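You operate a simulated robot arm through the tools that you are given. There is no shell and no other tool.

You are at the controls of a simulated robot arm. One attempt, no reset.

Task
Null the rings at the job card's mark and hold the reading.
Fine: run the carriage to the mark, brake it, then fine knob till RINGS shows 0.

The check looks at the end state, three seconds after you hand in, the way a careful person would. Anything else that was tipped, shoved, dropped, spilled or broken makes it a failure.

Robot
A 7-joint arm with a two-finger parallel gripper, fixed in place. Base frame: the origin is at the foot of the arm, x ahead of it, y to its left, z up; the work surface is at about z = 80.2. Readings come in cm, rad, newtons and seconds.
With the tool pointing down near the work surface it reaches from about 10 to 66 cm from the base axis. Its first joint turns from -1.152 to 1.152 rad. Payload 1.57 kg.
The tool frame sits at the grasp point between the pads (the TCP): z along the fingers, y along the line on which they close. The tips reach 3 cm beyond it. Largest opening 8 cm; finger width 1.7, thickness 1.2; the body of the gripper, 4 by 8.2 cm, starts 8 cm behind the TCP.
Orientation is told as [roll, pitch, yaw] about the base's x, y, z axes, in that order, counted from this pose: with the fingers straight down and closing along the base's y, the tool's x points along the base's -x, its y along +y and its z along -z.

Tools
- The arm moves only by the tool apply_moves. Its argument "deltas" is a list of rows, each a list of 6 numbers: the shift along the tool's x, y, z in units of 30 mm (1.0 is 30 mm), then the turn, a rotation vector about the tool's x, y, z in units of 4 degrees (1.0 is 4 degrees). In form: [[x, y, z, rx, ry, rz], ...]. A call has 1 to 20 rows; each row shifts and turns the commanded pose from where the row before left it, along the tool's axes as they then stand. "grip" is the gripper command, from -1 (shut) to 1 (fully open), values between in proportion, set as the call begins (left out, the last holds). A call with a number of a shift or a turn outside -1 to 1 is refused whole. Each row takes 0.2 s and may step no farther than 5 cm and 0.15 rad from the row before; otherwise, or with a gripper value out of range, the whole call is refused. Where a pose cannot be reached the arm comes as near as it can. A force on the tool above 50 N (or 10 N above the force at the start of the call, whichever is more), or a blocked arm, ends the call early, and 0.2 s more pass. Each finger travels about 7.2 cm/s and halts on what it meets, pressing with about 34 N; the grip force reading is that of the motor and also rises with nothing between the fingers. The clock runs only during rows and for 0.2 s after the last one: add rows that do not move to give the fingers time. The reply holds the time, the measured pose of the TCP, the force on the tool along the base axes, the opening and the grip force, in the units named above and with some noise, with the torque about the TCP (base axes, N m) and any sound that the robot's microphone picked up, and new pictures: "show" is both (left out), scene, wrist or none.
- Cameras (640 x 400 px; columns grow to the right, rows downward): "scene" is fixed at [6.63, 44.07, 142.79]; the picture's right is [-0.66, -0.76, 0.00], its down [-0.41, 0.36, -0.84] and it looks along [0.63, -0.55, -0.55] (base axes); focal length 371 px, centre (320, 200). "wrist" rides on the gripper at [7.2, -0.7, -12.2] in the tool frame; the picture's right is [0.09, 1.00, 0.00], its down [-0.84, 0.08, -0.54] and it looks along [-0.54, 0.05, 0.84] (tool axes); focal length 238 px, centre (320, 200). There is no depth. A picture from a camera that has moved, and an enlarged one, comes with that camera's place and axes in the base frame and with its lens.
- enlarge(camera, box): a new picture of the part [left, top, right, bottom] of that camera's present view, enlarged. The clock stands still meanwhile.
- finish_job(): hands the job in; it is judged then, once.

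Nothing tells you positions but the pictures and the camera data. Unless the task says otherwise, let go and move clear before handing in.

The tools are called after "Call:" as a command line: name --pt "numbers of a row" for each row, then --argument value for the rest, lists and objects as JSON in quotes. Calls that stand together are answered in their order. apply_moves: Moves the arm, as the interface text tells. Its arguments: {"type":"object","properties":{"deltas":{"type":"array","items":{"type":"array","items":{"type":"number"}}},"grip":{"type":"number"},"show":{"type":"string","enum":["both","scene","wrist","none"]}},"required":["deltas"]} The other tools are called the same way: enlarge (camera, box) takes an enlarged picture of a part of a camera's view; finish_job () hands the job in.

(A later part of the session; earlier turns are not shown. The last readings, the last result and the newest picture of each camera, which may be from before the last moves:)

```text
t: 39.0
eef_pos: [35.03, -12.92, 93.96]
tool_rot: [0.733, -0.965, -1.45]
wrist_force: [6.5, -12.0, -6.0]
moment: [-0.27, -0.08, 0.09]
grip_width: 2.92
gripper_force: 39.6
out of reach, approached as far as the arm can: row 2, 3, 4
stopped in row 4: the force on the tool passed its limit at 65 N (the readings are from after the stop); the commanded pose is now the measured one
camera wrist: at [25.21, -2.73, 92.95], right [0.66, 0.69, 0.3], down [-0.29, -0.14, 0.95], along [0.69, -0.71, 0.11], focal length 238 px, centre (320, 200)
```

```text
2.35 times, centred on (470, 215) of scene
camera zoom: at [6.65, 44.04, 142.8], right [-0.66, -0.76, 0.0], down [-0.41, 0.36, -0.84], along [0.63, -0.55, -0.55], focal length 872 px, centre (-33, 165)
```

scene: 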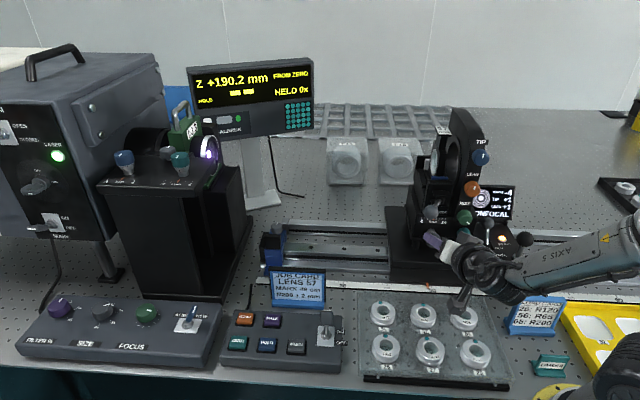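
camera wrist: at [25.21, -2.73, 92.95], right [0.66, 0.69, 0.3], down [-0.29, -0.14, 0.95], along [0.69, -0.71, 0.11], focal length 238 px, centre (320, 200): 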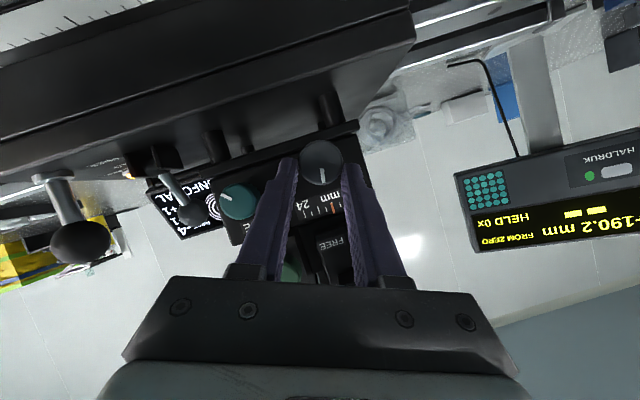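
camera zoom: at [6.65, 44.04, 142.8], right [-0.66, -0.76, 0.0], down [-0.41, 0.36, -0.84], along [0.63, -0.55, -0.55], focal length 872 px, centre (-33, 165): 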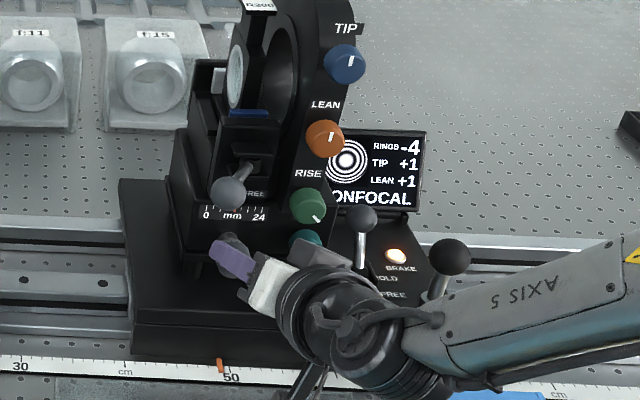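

The arm hit a joint limit and slipped; RINGS is -4 and z is 190.2. I'll release, back off, and rewind the hand counter-clockwise to get a longer stroke.

Call:
apply_moves --pt "0 0 0 0 0 0" --pt "0 0 0 0 0 0" --pt "0.182 0 -0.375 0 0 0" --pt "0.182 0 -0.375 0 0 0" --pt "0.1 0 -0.2 0 0 0" --grip 0.1

Call:
enlarge --camera "scene" --box '[380, 130, 560, 300]'

Call:
enlarge --camera "scene" --box '[180, 50, 320, 140]'

Call:
enlarge --camera "scene" --box '[400, 260, 470, 300]'

```text
t: 40.2
eef_pos: [32.88, -10.44, 94.12]
tool_rot: [0.734, -0.966, -1.446]
wrist_force: [-0.9, -0.6, -0.1]
moment: [-0.01, 0.01, 0.0]
grip_width: 4.4
gripper_force: 0.1
camera wrist: at [23.02, -0.37, 93.03], right [0.66, 0.69, 0.3], down [-0.29, -0.14, 0.95], along [0.69, -0.71, 0.11], focal length 238 px, centre (320, 200)
```

scene: 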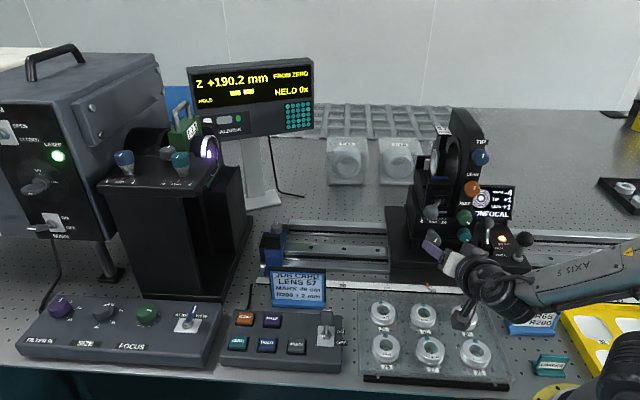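
wrist: 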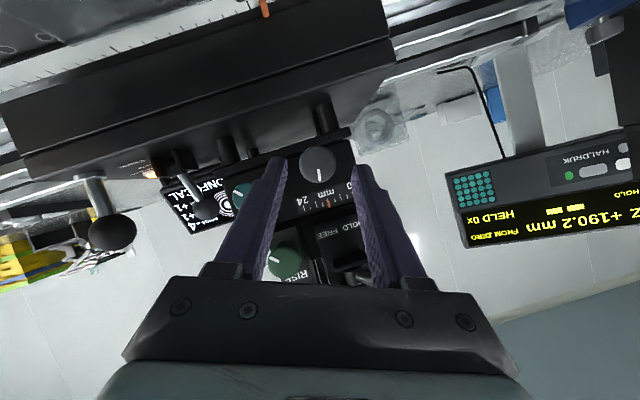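

```text
2.35 times, centred on (470, 215) of scene
camera zoom: at [6.63, 44.07, 142.79], right [-0.66, -0.76, 0.0], down [-0.41, 0.36, -0.84], along [0.63, -0.55, -0.55], focal length 872 px, centre (-33, 165)
```

zoom: 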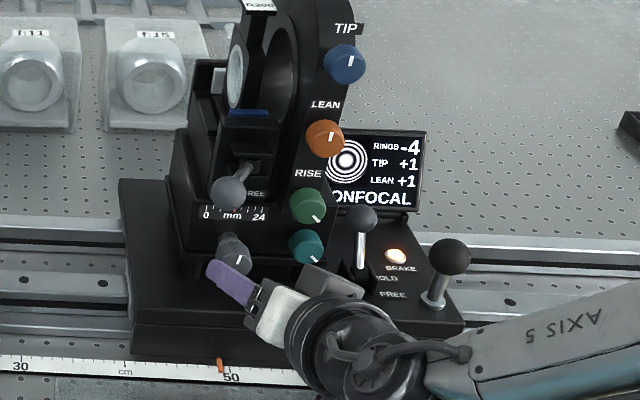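

```text
4.44 times, centred on (250, 95) of scene
camera zoom: at [6.63, 44.07, 142.79], right [-0.66, -0.76, 0.0], down [-0.41, 0.36, -0.84], along [0.63, -0.55, -0.55], focal length 1648 px, centre (631, 667)
```

zoom: 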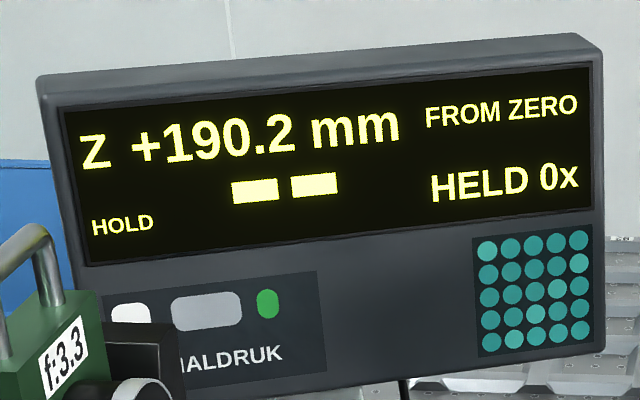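

```text
9.14 times, centred on (435, 280) of scene
camera zoom: at [6.63, 44.07, 142.79], right [-0.66, -0.76, 0.0], down [-0.41, 0.36, -0.84], along [0.63, -0.55, -0.55], focal length 3390 px, centre (-731, -531)
```

zoom: 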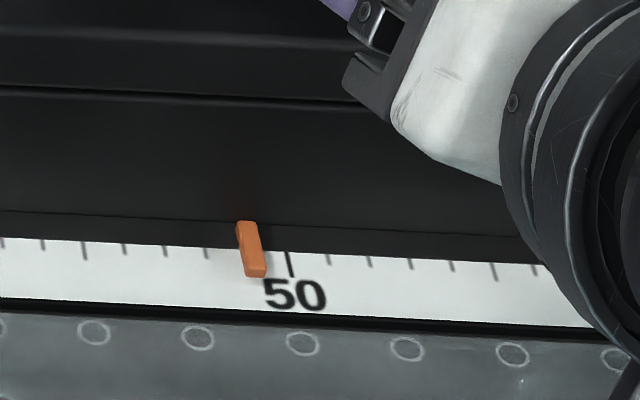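

The carriage pointer hasn't moved. I'll rewind the hand counter-clockwise in free space.

Call:
apply_moves --pt "0 0 0 0.437 0 -0.9" --pt "0 0 0 0.437 0 -0.9" --pt "0 0 0 0.437 0 -0.9" --pt "0 0 0 0.437 0 -0.9" --pt "0 0 0 0.437 0 -0.9" --pt "0 0 0 0.437 0 -0.9" --pt "0 0 0 0.437 0 -0.9" --pt "0 0 0 0.437 0 -0.9" --pt "0 0 0 0.437 0 -0.9" --pt "0 0 0 0.437 0 -0.9" --pt "0 0 0 0.437 0 -0.9" --pt "0 0 0 0.437 0 -0.9"

```text
t: 42.8
eef_pos: [32.88, -10.44, 94.2]
tool_rot: [-0.811, -0.928, -0.091]
wrist_force: [0.7, 0.5, 1.2]
moment: [0.01, -0.01, 0.01]
grip_width: 4.4
gripper_force: 0.0
camera wrist: at [22.35, -0.99, 93.61], right [0.58, 0.64, -0.51], down [0.29, 0.42, 0.86], along [0.76, -0.65, 0.06], focal length 238 px, centre (320, 200)
```

scene: 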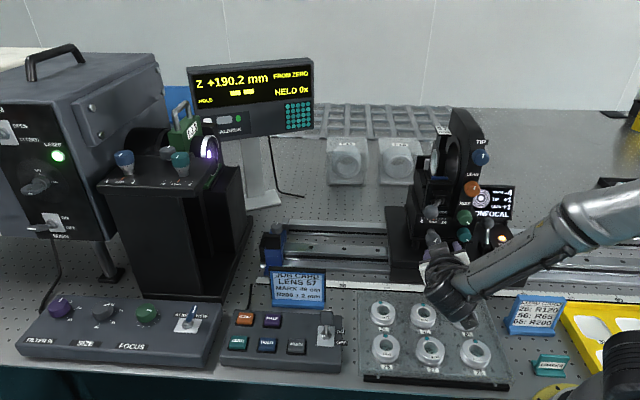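
wrist: 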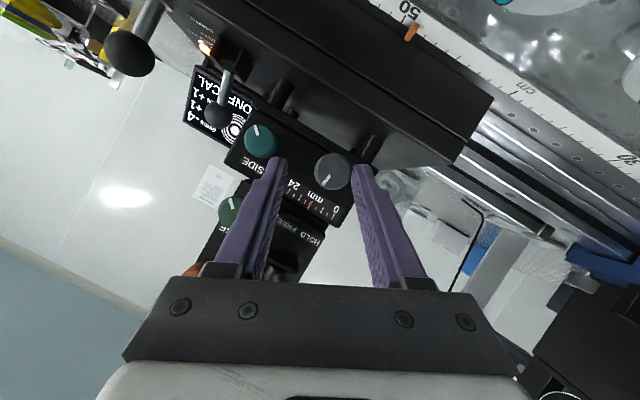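

Call:
apply_moves --pt "0 0 0 0.437 0 -0.9" --pt "0 0 0 0.437 0 -0.9" --pt "0 0 0 0.437 0 -0.9" --pt "0 0 0 0.437 0 -0.9" --pt "0 0 0 0.437 0 -0.9" --pt "0 0 0 0.437 0 -0.9" --pt "0 0 0 0.437 0 -0.9" --pt "0 0 0 0.437 0 -0.9" --pt "0 0 0 0.437 0 -0.9" --pt "0 0 0 0.437 0 -0.9"

Call:
enlarge --camera "wrist" --box '[200, 80, 440, 240]'

```text
t: 45.0
eef_pos: [32.79, -10.45, 94.1]
tool_rot: [-1.358, -0.368, 0.273]
wrist_force: [0.1, 0.8, 0.0]
moment: [-0.01, 0.02, -0.01]
grip_width: 4.41
gripper_force: 0.0
camera wrist: at [22.21, -1.17, 94.53], right [0.2, 0.28, -0.94], down [0.59, 0.73, 0.34], along [0.78, -0.62, -0.02], focal length 238 px, centre (320, 200)
```

scene: 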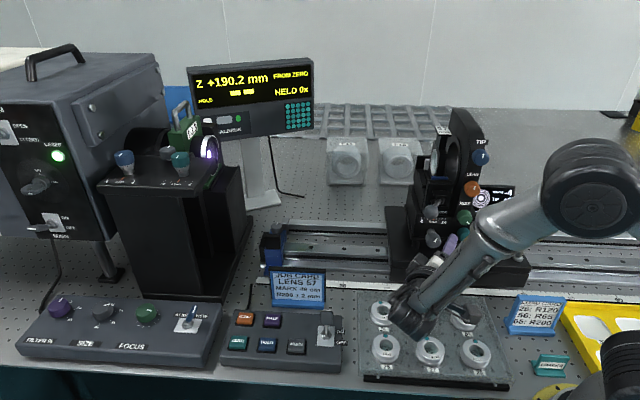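
wrist: 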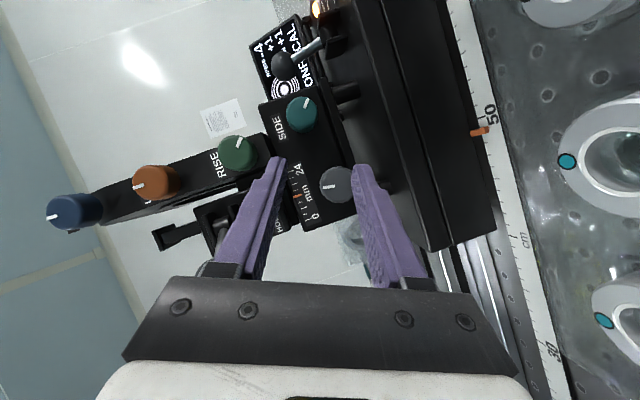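

```text
2.50 times, centred on (320, 160) of wrist
camera zoom: at [22.21, -1.17, 94.53], right [0.2, 0.28, -0.94], down [0.59, 0.73, 0.34], along [0.78, -0.62, -0.02], focal length 596 px, centre (320, 300)
```

zoom: 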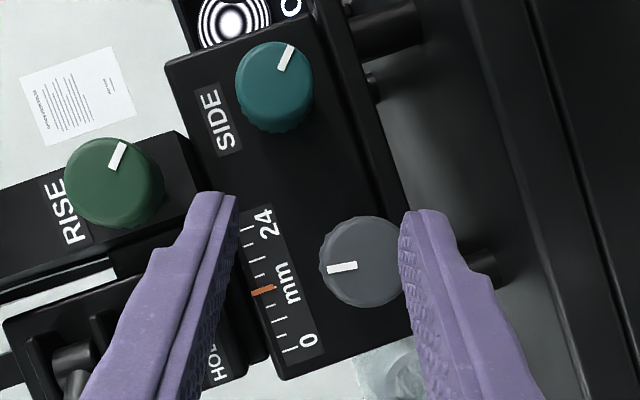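

The rewind went fine, to about 70 degrees counter-clockwise. I'll recentre on the knob and plan a shallower grip this time, to keep the lower finger off the ledge.

Call:
apply_moves --pt "-0.133 0.265 -0.06 0 0 0" --pt "-0.133 0.265 -0.06 0 0 0" --pt "0 0 0 0 0 0"

Call:
enlarge --camera "wrist" --box '[200, 80, 440, 240]'

Call:
enlarge --camera "scene" --box '[380, 130, 560, 300]'

```text
t: 45.8
eef_pos: [33.7, -9.49, 93.07]
tool_rot: [-1.357, -0.37, 0.271]
wrist_force: [-1.0, 0.2, 0.3]
moment: [-0.04, 0.03, 0.0]
grip_width: 4.42
gripper_force: 0.1
camera wrist: at [23.23, -0.14, 93.41], right [0.2, 0.28, -0.94], down [0.59, 0.73, 0.34], along [0.78, -0.62, -0.02], focal length 238 px, centre (320, 200)
```

scene: 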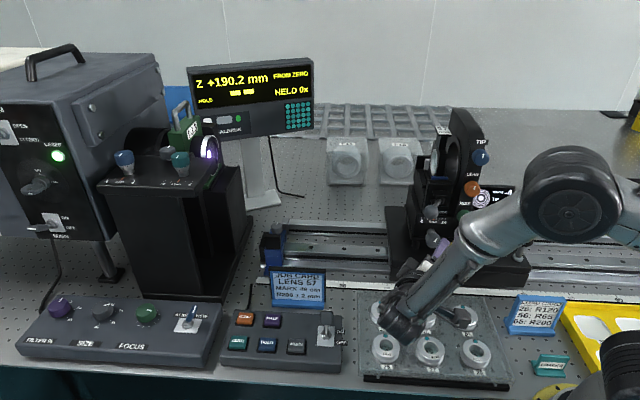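
wrist: 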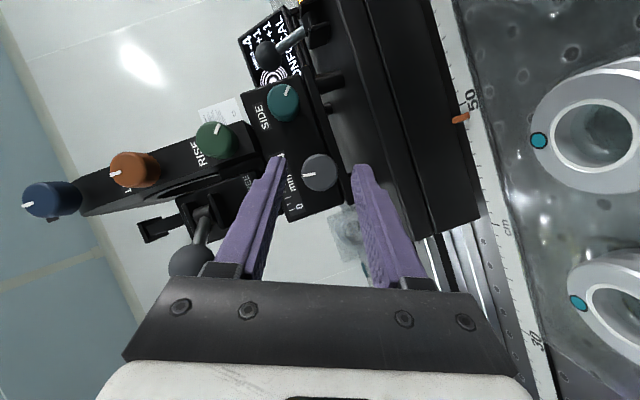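

```text
2.50 times, centred on (320, 160) of wrist
camera zoom: at [23.23, -0.14, 93.41], right [0.2, 0.28, -0.94], down [0.59, 0.73, 0.34], along [0.78, -0.62, -0.02], focal length 596 px, centre (320, 300)
```

zoom: 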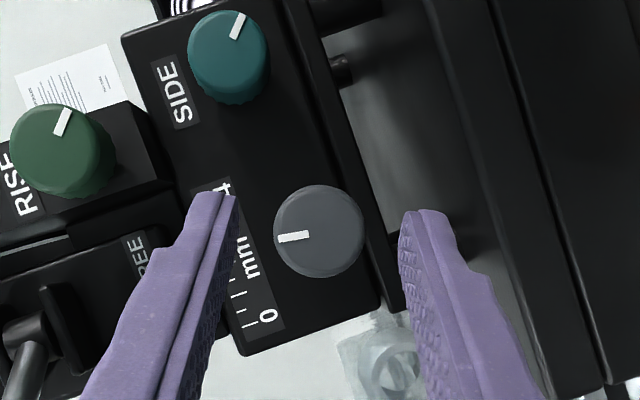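

```text
2.35 times, centred on (470, 215) of scene
camera zoom: at [6.63, 44.07, 142.79], right [-0.66, -0.76, 0.0], down [-0.41, 0.36, -0.84], along [0.63, -0.55, -0.55], focal length 872 px, centre (-33, 165)
```

zoom: 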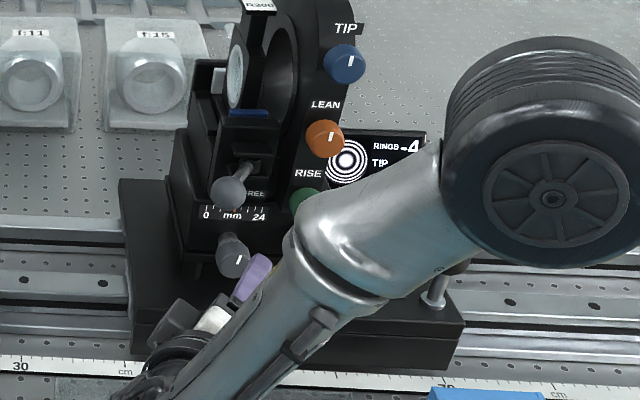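

The knob is centred. I'll advance about 2.9 cm for a shallow grip.

Call:
apply_moves --pt "-0.146 0.008 0.28 0 0 0" --pt "-0.146 0.008 0.28 0 0 0" --pt "-0.146 0.008 0.28 0 0 0" --show "wrist"

Call:
enlarge --camera "wrist" --box '[200, 80, 440, 240]'

```text
t: 46.6
eef_pos: [35.86, -11.42, 92.88]
tool_rot: [-1.358, -0.37, 0.273]
wrist_force: [-0.4, 0.0, -0.4]
moment: [0.04, 0.0, -0.03]
grip_width: 4.4
gripper_force: 0.0
camera wrist: at [25.31, -2.15, 93.31], right [0.2, 0.28, -0.94], down [0.59, 0.73, 0.34], along [0.78, -0.62, -0.02], focal length 238 px, centre (320, 200)
```

wrist: 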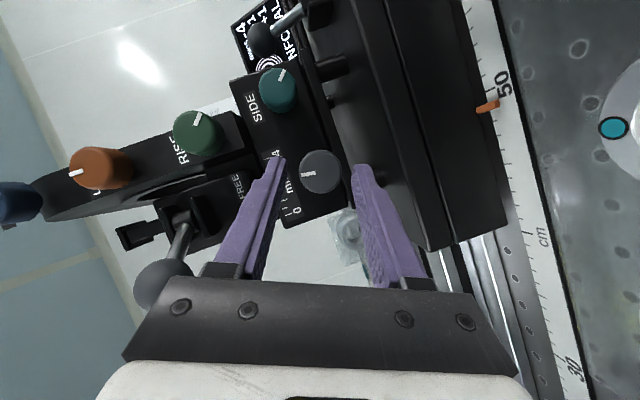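

```text
2.50 times, centred on (320, 160) of wrist
camera zoom: at [25.31, -2.15, 93.31], right [0.2, 0.28, -0.94], down [0.59, 0.73, 0.34], along [0.78, -0.62, -0.02], focal length 596 px, centre (320, 300)
```

zoom: 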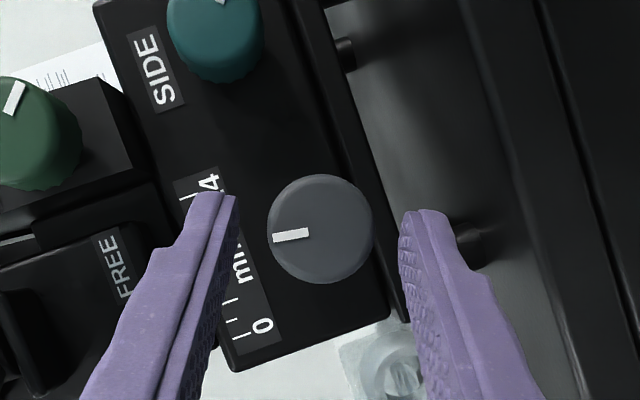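

Call:
apply_moves --pt "-0.038 0 0.074 0 0 0" --pt "0 0 0 0 0 0" --show "none"

Call:
apply_moves --pt "0 0 0 0 0 0" --pt "0 0 0 0 0 0" --pt "0 0 0 0 0 0" --grip -1

Call:
enlarge --camera "wrist" --box '[200, 80, 440, 240]'

```text
t: 47.2
eef_pos: [36.05, -11.49, 92.97]
tool_rot: [-1.358, -0.371, 0.272]
wrist_force: [0.2, 0.4, 0.2]
moment: [0.02, 0.01, -0.02]
grip_width: 4.4
gripper_force: 0.1
```

```text
t: 48.0
eef_pos: [36.15, -11.5, 92.95]
tool_rot: [-1.354, -0.371, 0.271]
wrist_force: [3.5, -0.8, -3.5]
moment: [-0.05, -0.08, 0.04]
grip_width: 2.96
gripper_force: 38.9
camera wrist: at [25.47, -2.28, 93.28], right [0.2, 0.28, -0.94], down [0.59, 0.73, 0.34], along [0.78, -0.62, -0.02], focal length 238 px, centre (320, 200)
```

scene: 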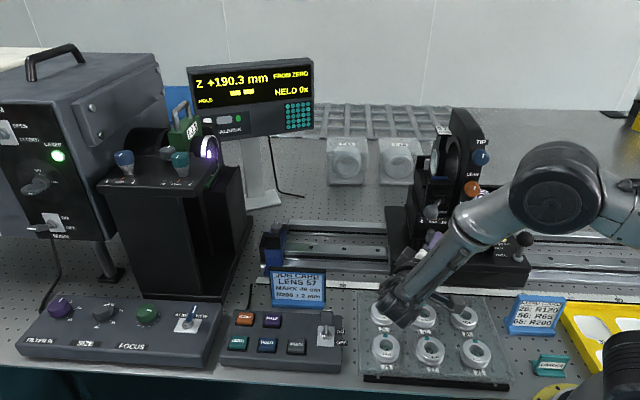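
wrist: 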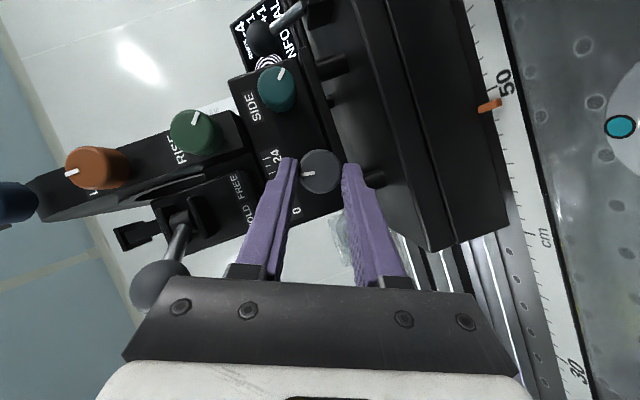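

```text
2.50 times, centred on (320, 160) of wrist
camera zoom: at [25.47, -2.28, 93.28], right [0.2, 0.28, -0.94], down [0.59, 0.73, 0.34], along [0.78, -0.62, -0.02], focal length 596 px, centre (320, 300)
```

zoom: 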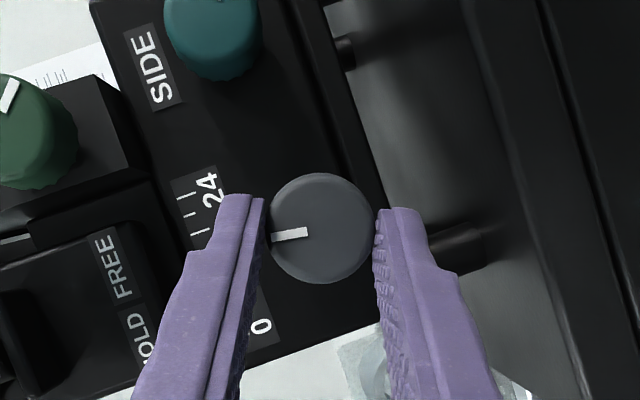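

The grip is good at 2.96. I'll turn clockwise in stages.

Call:
apply_moves --pt "0 -0.028 0 -0.459 0 0.888" --pt "0 -0.028 0 -0.459 0 0.888" --pt "0 -0.028 0 -0.459 0 0.888" --pt "0 -0.028 0 -0.459 0 0.888" --pt "0 -0.028 0 -0.459 0 0.888" --pt "0 0 0 0 0 0"

Call:
enlarge --camera "wrist" --box '[200, 80, 440, 240]'

```text
t: 49.4
eef_pos: [35.83, -11.82, 93.26]
tool_rot: [-1.137, -0.663, 0.158]
wrist_force: [-9.4, -0.8, 0.2]
moment: [-0.19, -0.08, 0.1]
grip_width: 2.93
gripper_force: 39.3
camera wrist: at [25.27, -2.49, 93.28], right [0.41, 0.49, -0.77], down [0.47, 0.61, 0.64], along [0.78, -0.63, 0.02], focal length 238 px, centre (320, 200)
```

scene: 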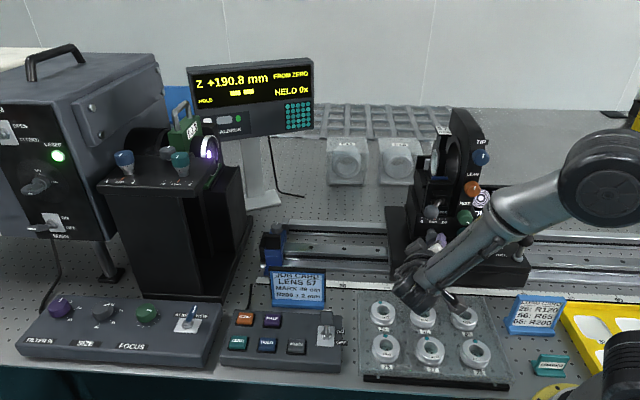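
wrist: 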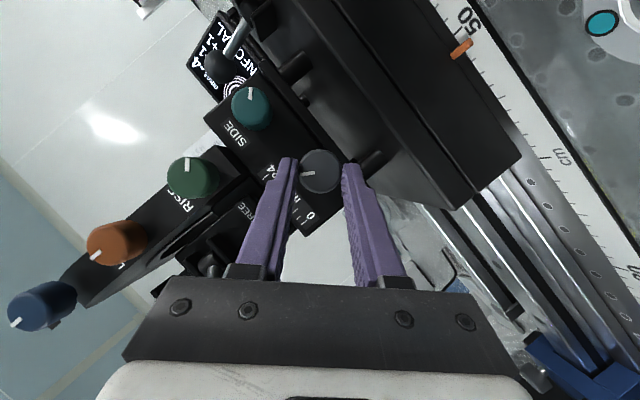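

```text
2.50 times, centred on (320, 160) of wrist
camera zoom: at [25.27, -2.49, 93.28], right [0.41, 0.49, -0.77], down [0.47, 0.61, 0.64], along [0.78, -0.63, 0.02], focal length 596 px, centre (320, 300)
```

zoom: 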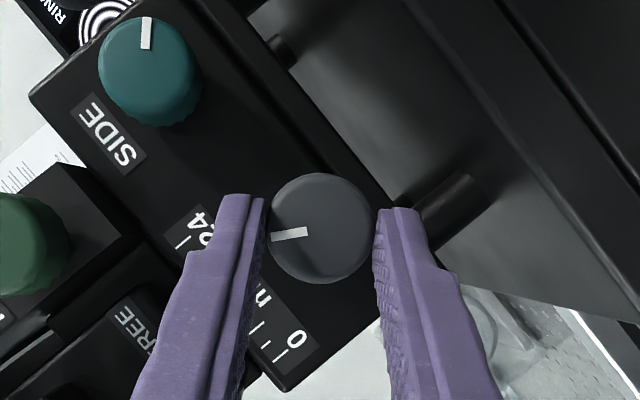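

It's turning cleanly: z is 190.8 after 20 degrees, so about 0.025 mm per degree. I'll carry on clockwise.

Call:
apply_moves --pt "0 -0.028 0 -0.459 0 0.888" --pt "0 -0.028 0 -0.459 0 0.888" --pt "0 -0.028 0 -0.459 0 0.888" --pt "0 -0.028 0 -0.459 0 0.888" --pt "0 -0.028 0 -0.459 0 0.888" --pt "0 -0.028 0 -0.459 0 0.888" --pt "0 -0.028 0 -0.459 0 0.888" --pt "0 0 0 0 0 0"

Call:
enlarge --camera "scene" --box '[380, 130, 560, 300]'

```text
t: 51.2
eef_pos: [35.57, -12.17, 93.47]
tool_rot: [-0.594, -1.0, -0.259]
wrist_force: [-19.6, -8.9, 2.9]
moment: [-0.32, 0.0, -0.37]
grip_width: 2.95
gripper_force: 38.7
camera wrist: at [25.02, -2.74, 93.09], right [0.62, 0.69, -0.38], down [0.2, 0.33, 0.92], along [0.76, -0.65, 0.06], focal length 238 px, centre (320, 200)
```

scene: 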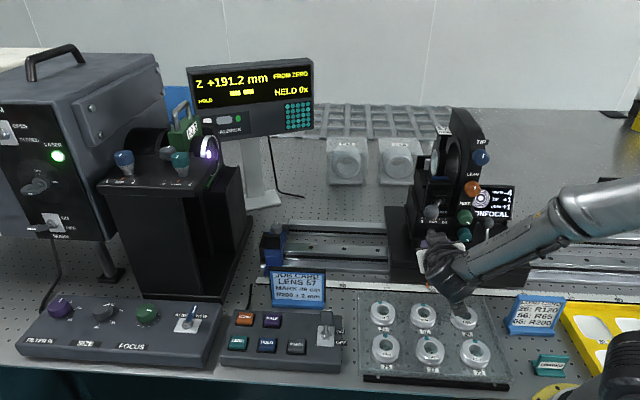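
wrist: 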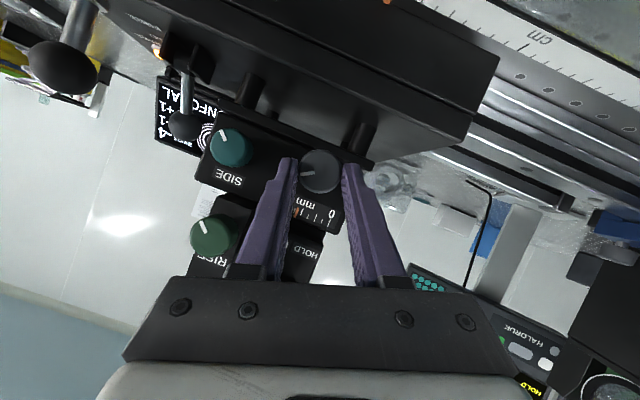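

```text
2.35 times, centred on (470, 215) of scene
camera zoom: at [6.57, 44.05, 142.8], right [-0.66, -0.76, 0.0], down [-0.41, 0.36, -0.84], along [0.63, -0.55, -0.55], focal length 872 px, centre (-33, 165)
```

zoom: 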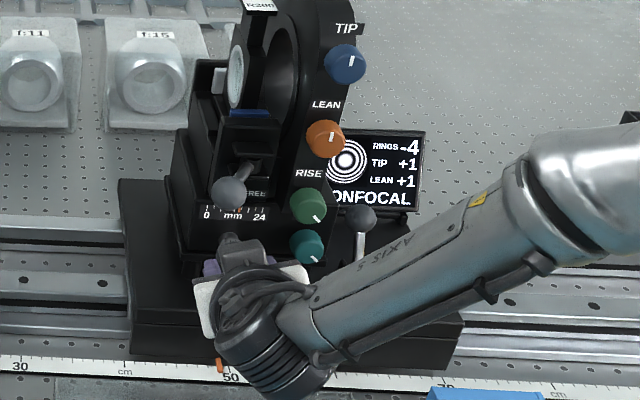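

Call:
apply_moves --pt "0 -0.05 0 0 0 0" --pt "0 -0.028 0 -0.459 0 0.888" --pt "0 -0.028 0 -0.459 0 0.888" --pt "0 -0.028 0 -0.459 0 0.888" --pt "0 -0.028 0 -0.459 0 0.888" --pt "0 -0.028 0 -0.459 0 0.888" --pt "0 -0.028 0 -0.459 0 0.888" --pt "0 0 0 0 0 0"

Call:
enlarge --camera "scene" --box '[380, 130, 560, 300]'

Call:
enlarge --camera "wrist" --box '[200, 80, 440, 240]'

```text
t: 53.0
eef_pos: [35.03, -12.49, 93.62]
tool_rot: [0.234, -1.067, -0.988]
wrist_force: [-13.0, -9.0, -6.3]
moment: [-0.28, 0.03, -0.4]
grip_width: 2.92
gripper_force: 39.2
camera wrist: at [24.81, -2.95, 92.88], right [0.67, 0.74, 0.03], down [-0.08, 0.03, 1.0], along [0.74, -0.67, 0.09], focal length 238 px, centre (320, 200)
```

scene: 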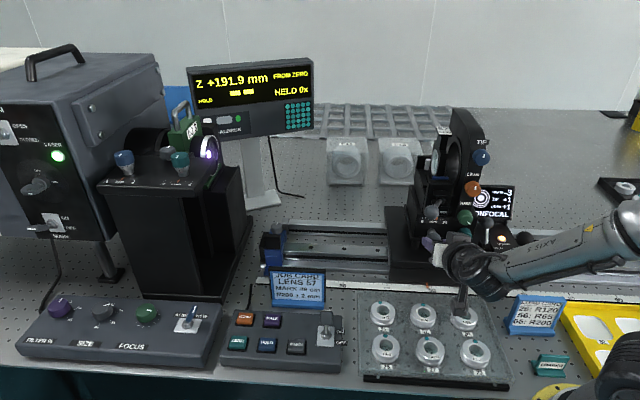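
wrist: 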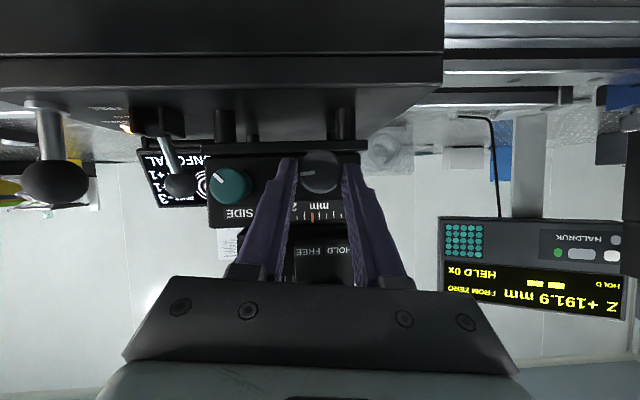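

```text
2.35 times, centred on (470, 215) of scene
camera zoom: at [6.6, 44.05, 142.8], right [-0.66, -0.76, 0.0], down [-0.41, 0.36, -0.84], along [0.63, -0.55, -0.55], focal length 872 px, centre (-33, 165)
```

zoom: 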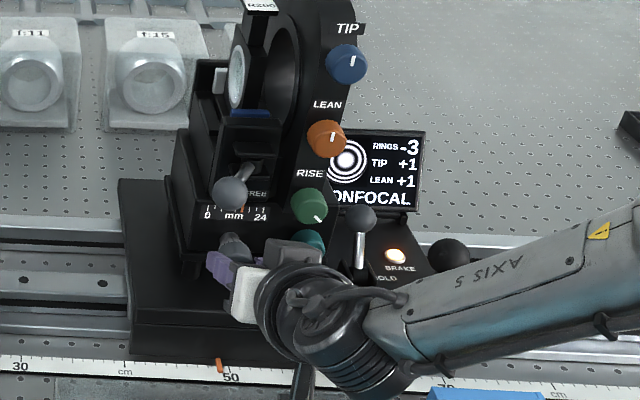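

```text
2.50 times, centred on (320, 160) of wrist
camera zoom: at [24.81, -2.95, 92.88], right [0.67, 0.74, 0.03], down [-0.08, 0.03, 1.0], along [0.74, -0.67, 0.09], focal length 596 px, centre (320, 300)
```

zoom: 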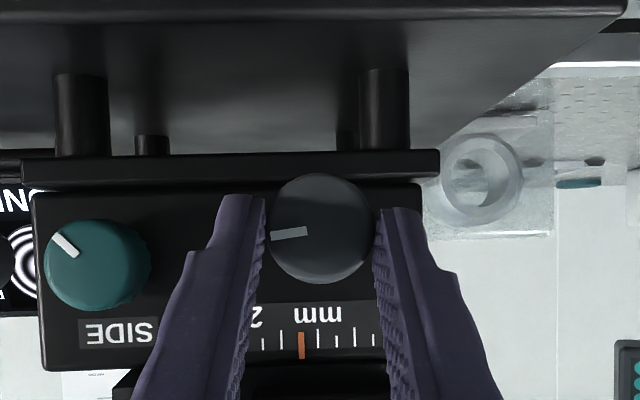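

Now z is 191.9 and RINGS -3. The knob gives 8 mm per turn, so I need roughly 200 degrees more. I'll open, back off a little, check centring, then rewind for another stroke.

Call:
apply_moves --pt "0 0 0 0 0 0" --pt "0 0 0 0 0 0" --pt "0.076 0 -0.147 0 0 0" --pt "0 0 0 0 0 0" --grip 0.1

Call:
enlarge --camera "wrist" --box '[200, 80, 440, 240]'

```text
t: 54.0
eef_pos: [34.94, -12.16, 93.78]
tool_rot: [0.234, -1.072, -0.983]
wrist_force: [-0.2, -1.3, -0.2]
moment: [0.01, -0.04, 0.04]
grip_width: 4.41
gripper_force: 0.1
camera wrist: at [24.52, -2.58, 92.95], right [0.67, 0.74, 0.03], down [-0.09, 0.04, 1.0], along [0.74, -0.67, 0.09], focal length 238 px, centre (320, 200)
```

scene: 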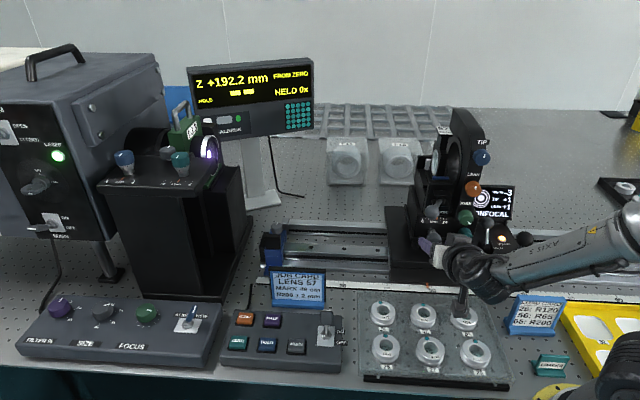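
wrist: 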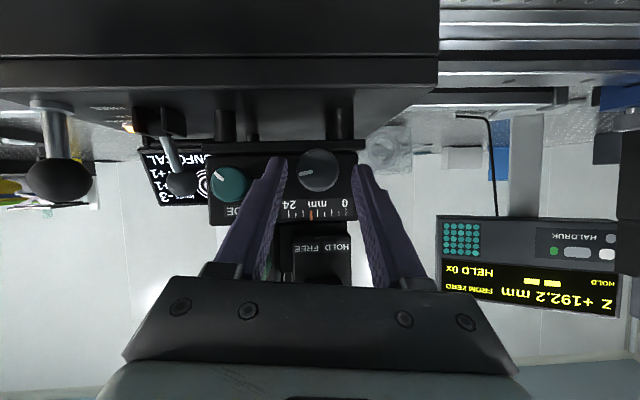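

```text
2.50 times, centred on (320, 160) of wrist
camera zoom: at [24.52, -2.58, 92.95], right [0.67, 0.74, 0.03], down [-0.09, 0.04, 1.0], along [0.74, -0.67, 0.09], focal length 596 px, centre (320, 300)
```

zoom: 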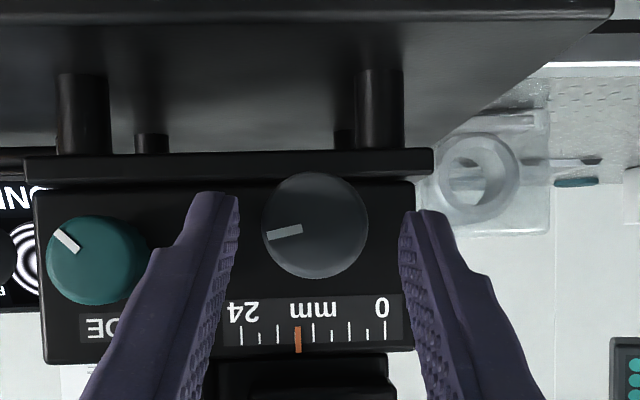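

Centred to within 2 mm (I'll correct that). I'll rewind 72 degrees about the knob axis with the fingers open.

Call:
apply_moves --pt "0 -0.06 0 0 0 0" --pt "0 0.029 0 0.462 0 -0.887" --pt "0 0.029 0 0.462 0 -0.887" --pt "0 0.029 0 0.462 0 -0.887" --pt "0 0.029 0 0.462 0 -0.887" --pt "0 0.029 0 0.462 0 -0.887" --pt "0 0.029 0 0.462 0 -0.887" --pt "0 0.029 0 0.462 0 -0.887" --pt "0 0.029 0 0.462 0 -0.887" --pt "0 0.029 0 0.462 0 -0.887" --pt "0 0.029 0 0.462 0 -0.887" --pt "0 0.029 0 0.462 0 -0.887" --pt "0 0.029 0 0.462 0 -0.887" --pt "0 0.029 0 0.462 0 -0.887" --pt "0 0.029 0 0.462 0 -0.887" --pt "0 0.029 0 0.462 0 -0.887" --pt "0 0.029 0 0.462 0 -0.887" --pt "0 0.029 0 0.462 0 -0.887" --pt "0 0.029 0 0.462 0 -0.887" --pt "0 0 0 0 0 0"

Call:
enlarge --camera "wrist" --box '[200, 80, 440, 240]'

```text
t: 58.2
eef_pos: [35.58, -11.36, 92.97]
tool_rot: [-1.358, -0.368, 0.272]
wrist_force: [0.3, -0.9, 0.0]
moment: [-0.02, 0.01, 0.0]
grip_width: 4.39
gripper_force: 0.1
camera wrist: at [25.08, -2.03, 93.35], right [0.2, 0.27, -0.94], down [0.59, 0.73, 0.34], along [0.78, -0.62, -0.02], focal length 238 px, centre (320, 200)
```

scene: 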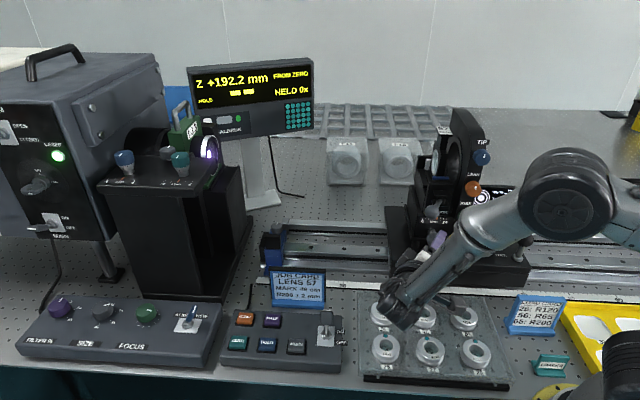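
wrist: 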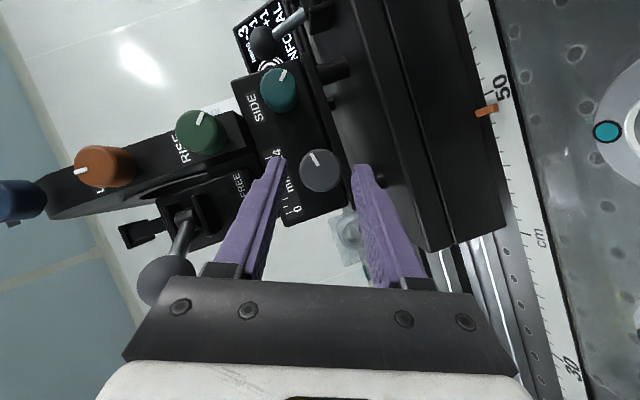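

```text
2.50 times, centred on (320, 160) of wrist
camera zoom: at [25.08, -2.03, 93.35], right [0.2, 0.27, -0.94], down [0.59, 0.73, 0.34], along [0.78, -0.62, -0.02], focal length 596 px, centre (320, 300)
```

zoom: 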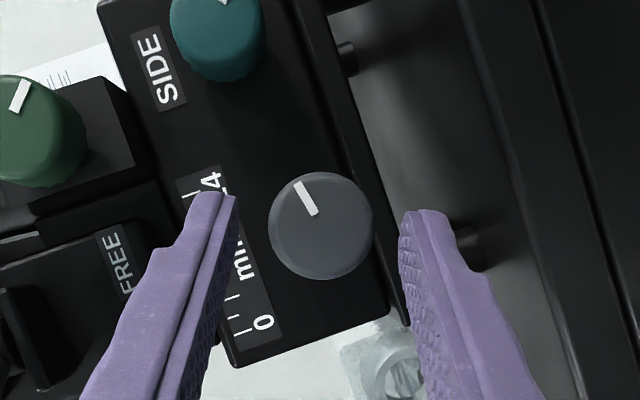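

Centred again. I'll advance 6 mm, grip, and turn another 72 degrees.

Call:
apply_moves --pt "-0.093 0 0.177 0 0 0" --pt "0 0 0 0 0 0" --show "none"

Call:
apply_moves --pt "0 0 0 0 0 0" --pt "0 0 0 0 0 0" --pt "0 -0.03 0 -0.462 0 0.887" --pt "0 -0.03 0 -0.462 0 0.887" --pt "0 -0.03 0 -0.462 0 0.887" --pt "0 -0.03 0 -0.462 0 0.887" --pt "0 -0.03 0 -0.462 0 0.887" --pt "0 -0.03 0 -0.462 0 0.887" --pt "0 -0.03 0 -0.462 0 0.887" --pt "0 -0.03 0 -0.462 0 0.887" --pt "0 -0.03 0 -0.462 0 0.887" --pt "0 0 0 0 0 0" --grip -1

Call:
enlarge --camera "wrist" --box '[200, 80, 440, 240]'

```text
t: 58.8
eef_pos: [36.05, -11.73, 92.98]
tool_rot: [-1.357, -0.37, 0.273]
wrist_force: [0.5, -0.3, 0.3]
moment: [0.0, 0.0, 0.03]
grip_width: 4.41
gripper_force: 0.1
```

```text
t: 61.4
eef_pos: [35.69, -12.21, 93.49]
tool_rot: [-0.88, -0.874, -0.028]
wrist_force: [0.5, -11.5, -9.2]
moment: [-0.19, -0.19, -0.03]
grip_width: 2.93
gripper_force: 38.5
camera wrist: at [25.1, -2.84, 93.28], right [0.55, 0.62, -0.56], down [0.33, 0.46, 0.83], along [0.77, -0.64, 0.04], focal length 238 px, centre (320, 200)
```

scene: 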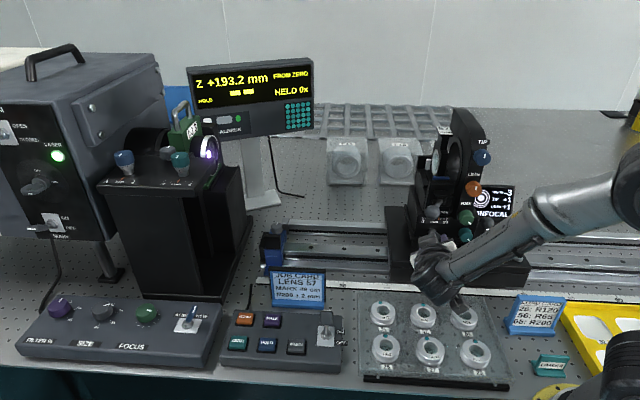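
wrist: 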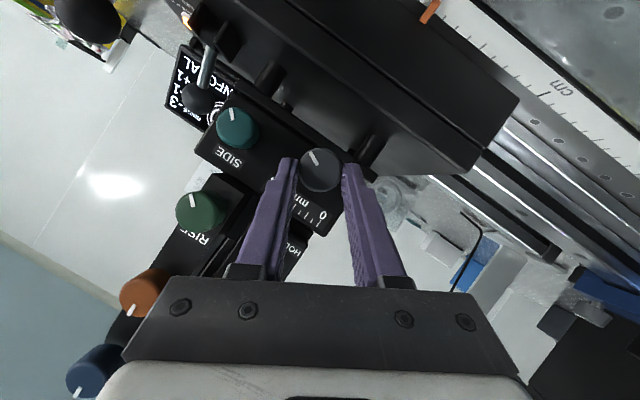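

```text
2.50 times, centred on (320, 160) of wrist
camera zoom: at [25.1, -2.84, 93.28], right [0.55, 0.62, -0.56], down [0.33, 0.46, 0.83], along [0.77, -0.64, 0.04], focal length 596 px, centre (320, 300)
```

zoom: 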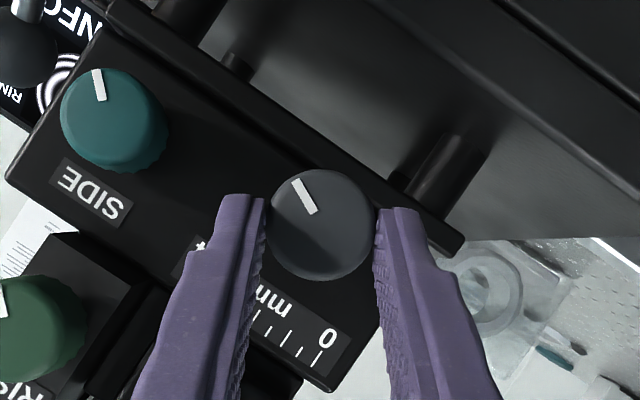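

Smooth: z is 193.2 with low forces. I'll finish this stroke.

Call:
apply_moves --pt "0 -0.03 0 -0.462 0 0.887" --pt "0 -0.03 0 -0.462 0 0.887" --pt "0 -0.03 0 -0.462 0 0.887" --pt "0 -0.03 0 -0.462 0 0.887" --pt "0 -0.03 0 -0.462 0 0.887" --pt "0 -0.03 0 -0.462 0 0.887" --pt "0 -0.03 0 -0.462 0 0.887" --pt "0 -0.03 0 -0.462 0 0.887" --pt "0 -0.03 0 -0.462 0 0.887" --pt "0 0 0 0 0 0"

Call:
enlarge --camera "scene" --box '[380, 130, 560, 300]'

```text
t: 63.6
eef_pos: [35.09, -12.78, 93.65]
tool_rot: [0.236, -1.069, -0.99]
wrist_force: [-15.4, -16.7, -7.9]
moment: [-0.51, -0.09, -0.63]
grip_width: 2.93
gripper_force: 38.7
camera wrist: at [24.79, -3.15, 92.95], right [0.67, 0.74, 0.03], down [-0.08, 0.04, 1.0], along [0.73, -0.67, 0.09], focal length 238 px, centre (320, 200)
```

scene: 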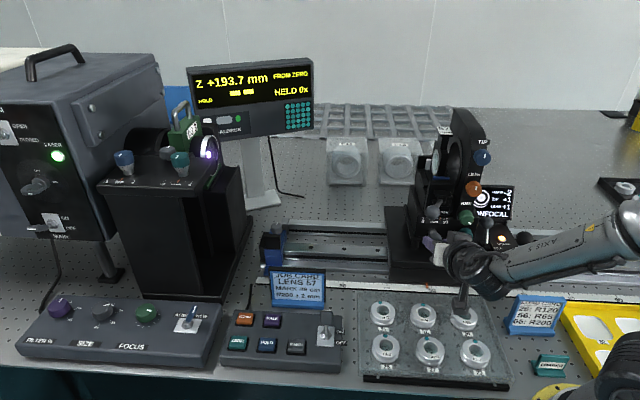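
wrist: 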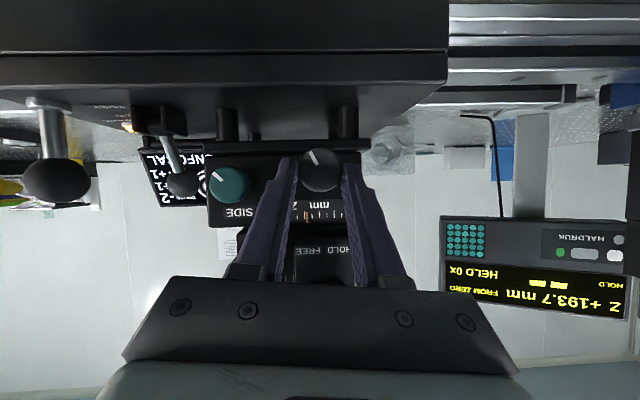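

```text
2.35 times, centred on (470, 215) of scene
camera zoom: at [6.59, 44.03, 142.81], right [-0.66, -0.76, 0.0], down [-0.41, 0.36, -0.84], along [0.63, -0.55, -0.55], focal length 872 px, centre (-33, 165)
```

zoom: 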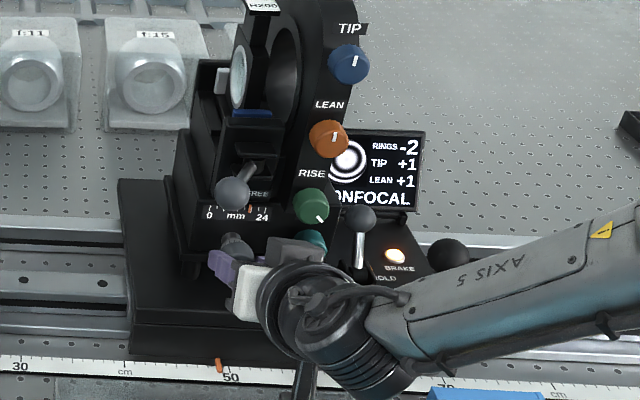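

RINGS is -2 with z at 193.7. I'll release, recentre and repeat the stroke.

Call:
apply_moves --pt "0 0 0 0 0 0" --pt "0 0 0 0 0 0" --pt "0.093 0 -0.177 0 0 0" --pt "0 0 0 0 0 0" --grip 0.1

Call:
enlarge --camera "wrist" --box '[200, 80, 440, 240]'

Call:
enlarge --camera "scene" --box '[400, 260, 470, 300]'

```text
t: 64.6
eef_pos: [34.77, -12.21, 93.82]
tool_rot: [0.233, -1.072, -0.984]
wrist_force: [-0.3, 0.7, 0.2]
moment: [-0.01, -0.01, 0.0]
grip_width: 4.39
gripper_force: 0.0
camera wrist: at [24.42, -2.68, 93.02], right [0.67, 0.74, 0.03], down [-0.08, 0.04, 1.0], along [0.74, -0.67, 0.09], focal length 238 px, centre (320, 200)
```

scene: 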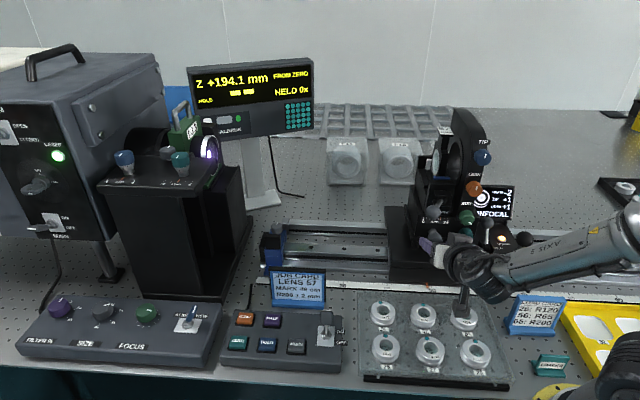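
wrist: 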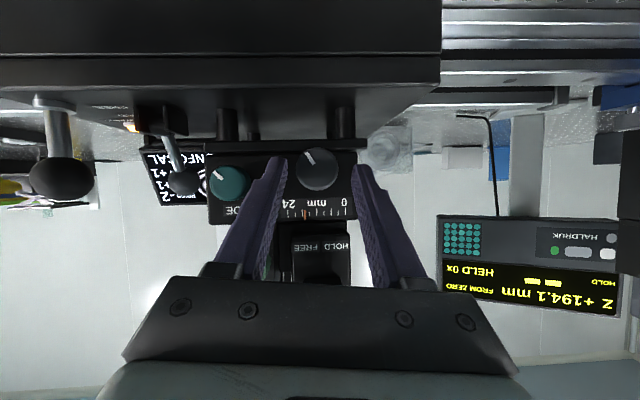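

```text
2.50 times, centred on (320, 160) of wrist
camera zoom: at [24.42, -2.68, 93.02], right [0.67, 0.74, 0.03], down [-0.08, 0.04, 1.0], along [0.74, -0.67, 0.09], focal length 596 px, centre (320, 300)
```

zoom: 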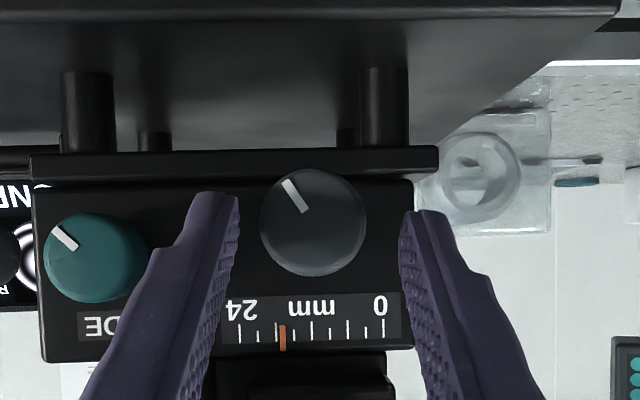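

```text
9.14 times, centred on (435, 280) of scene
camera zoom: at [6.63, 44.07, 142.79], right [-0.66, -0.76, 0.0], down [-0.41, 0.36, -0.84], along [0.63, -0.55, -0.55], focal length 3390 px, centre (-731, -531)
```

zoom: 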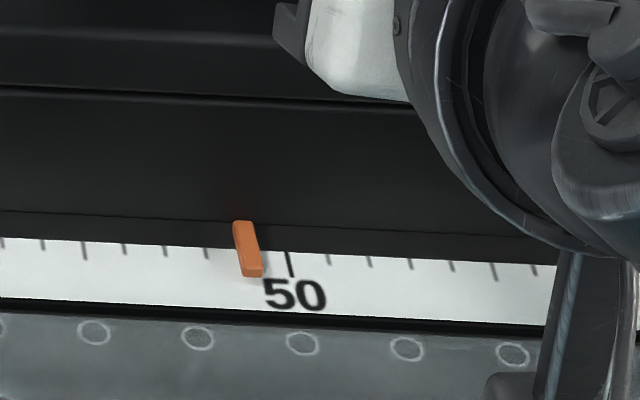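

The carriage pointer is still at 49 (within about 0.6 mm), but side load is nudging it, so I'll recentre better. Rewinding.

Call:
apply_moves --pt "0 -0.08 0 0 0 0" --pt "0 0.029 0 0.462 0 -0.887" --pt "0 0.029 0 0.462 0 -0.887" --pt "0 0.029 0 0.462 0 -0.887" --pt "0 0.029 0 0.462 0 -0.887" --pt "0 0.029 0 0.462 0 -0.887" --pt "0 0.029 0 0.462 0 -0.887" --pt "0 0.029 0 0.462 0 -0.887" --pt "0 0.029 0 0.462 0 -0.887" --pt "0 0.029 0 0.462 0 -0.887" --pt "0 0.029 0 0.462 0 -0.887" --pt "0 0.029 0 0.462 0 -0.887" --pt "0 0.029 0 0.462 0 -0.887" --pt "0 0.029 0 0.462 0 -0.887" --pt "0 0.029 0 0.462 0 -0.887" --pt "0 0.029 0 0.462 0 -0.887" --pt "0 0.029 0 0.462 0 -0.887" --pt "0 0.029 0 0.462 0 -0.887" --pt "0 0.029 0 0.462 0 -0.887" --pt "0 0 0 0 0 0"

Call:
enlarge --camera "wrist" --box '[200, 80, 440, 240]'

```text
t: 68.8
eef_pos: [35.52, -11.44, 93.23]
tool_rot: [-1.358, -0.367, 0.271]
wrist_force: [0.0, 0.2, 1.3]
moment: [-0.03, -0.02, 0.0]
grip_width: 4.4
gripper_force: 0.2
camera wrist: at [24.93, -2.13, 93.39], right [0.2, 0.27, -0.94], down [0.59, 0.73, 0.34], along [0.78, -0.62, -0.02], focal length 238 px, centre (320, 200)
```

scene: 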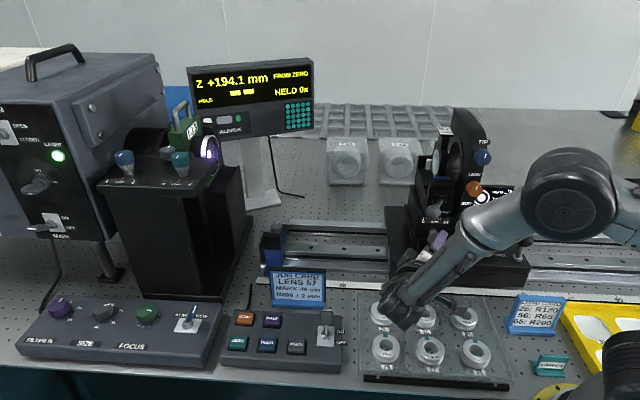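
wrist: 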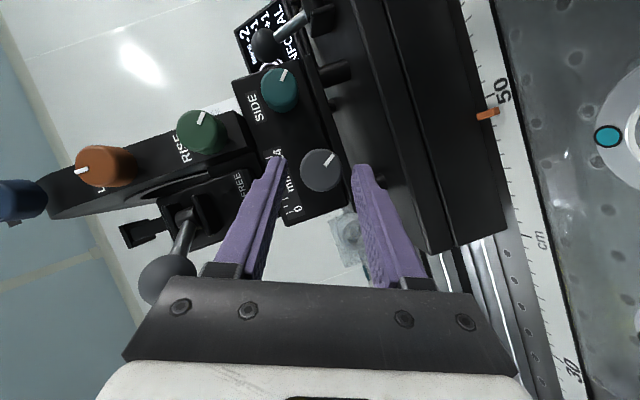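

```text
2.50 times, centred on (320, 160) of wrist
camera zoom: at [24.93, -2.13, 93.39], right [0.2, 0.27, -0.94], down [0.59, 0.73, 0.34], along [0.78, -0.62, -0.02], focal length 596 px, centre (320, 300)
```

zoom: 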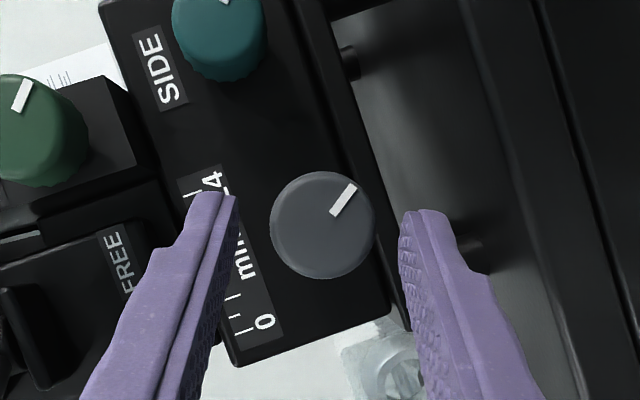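

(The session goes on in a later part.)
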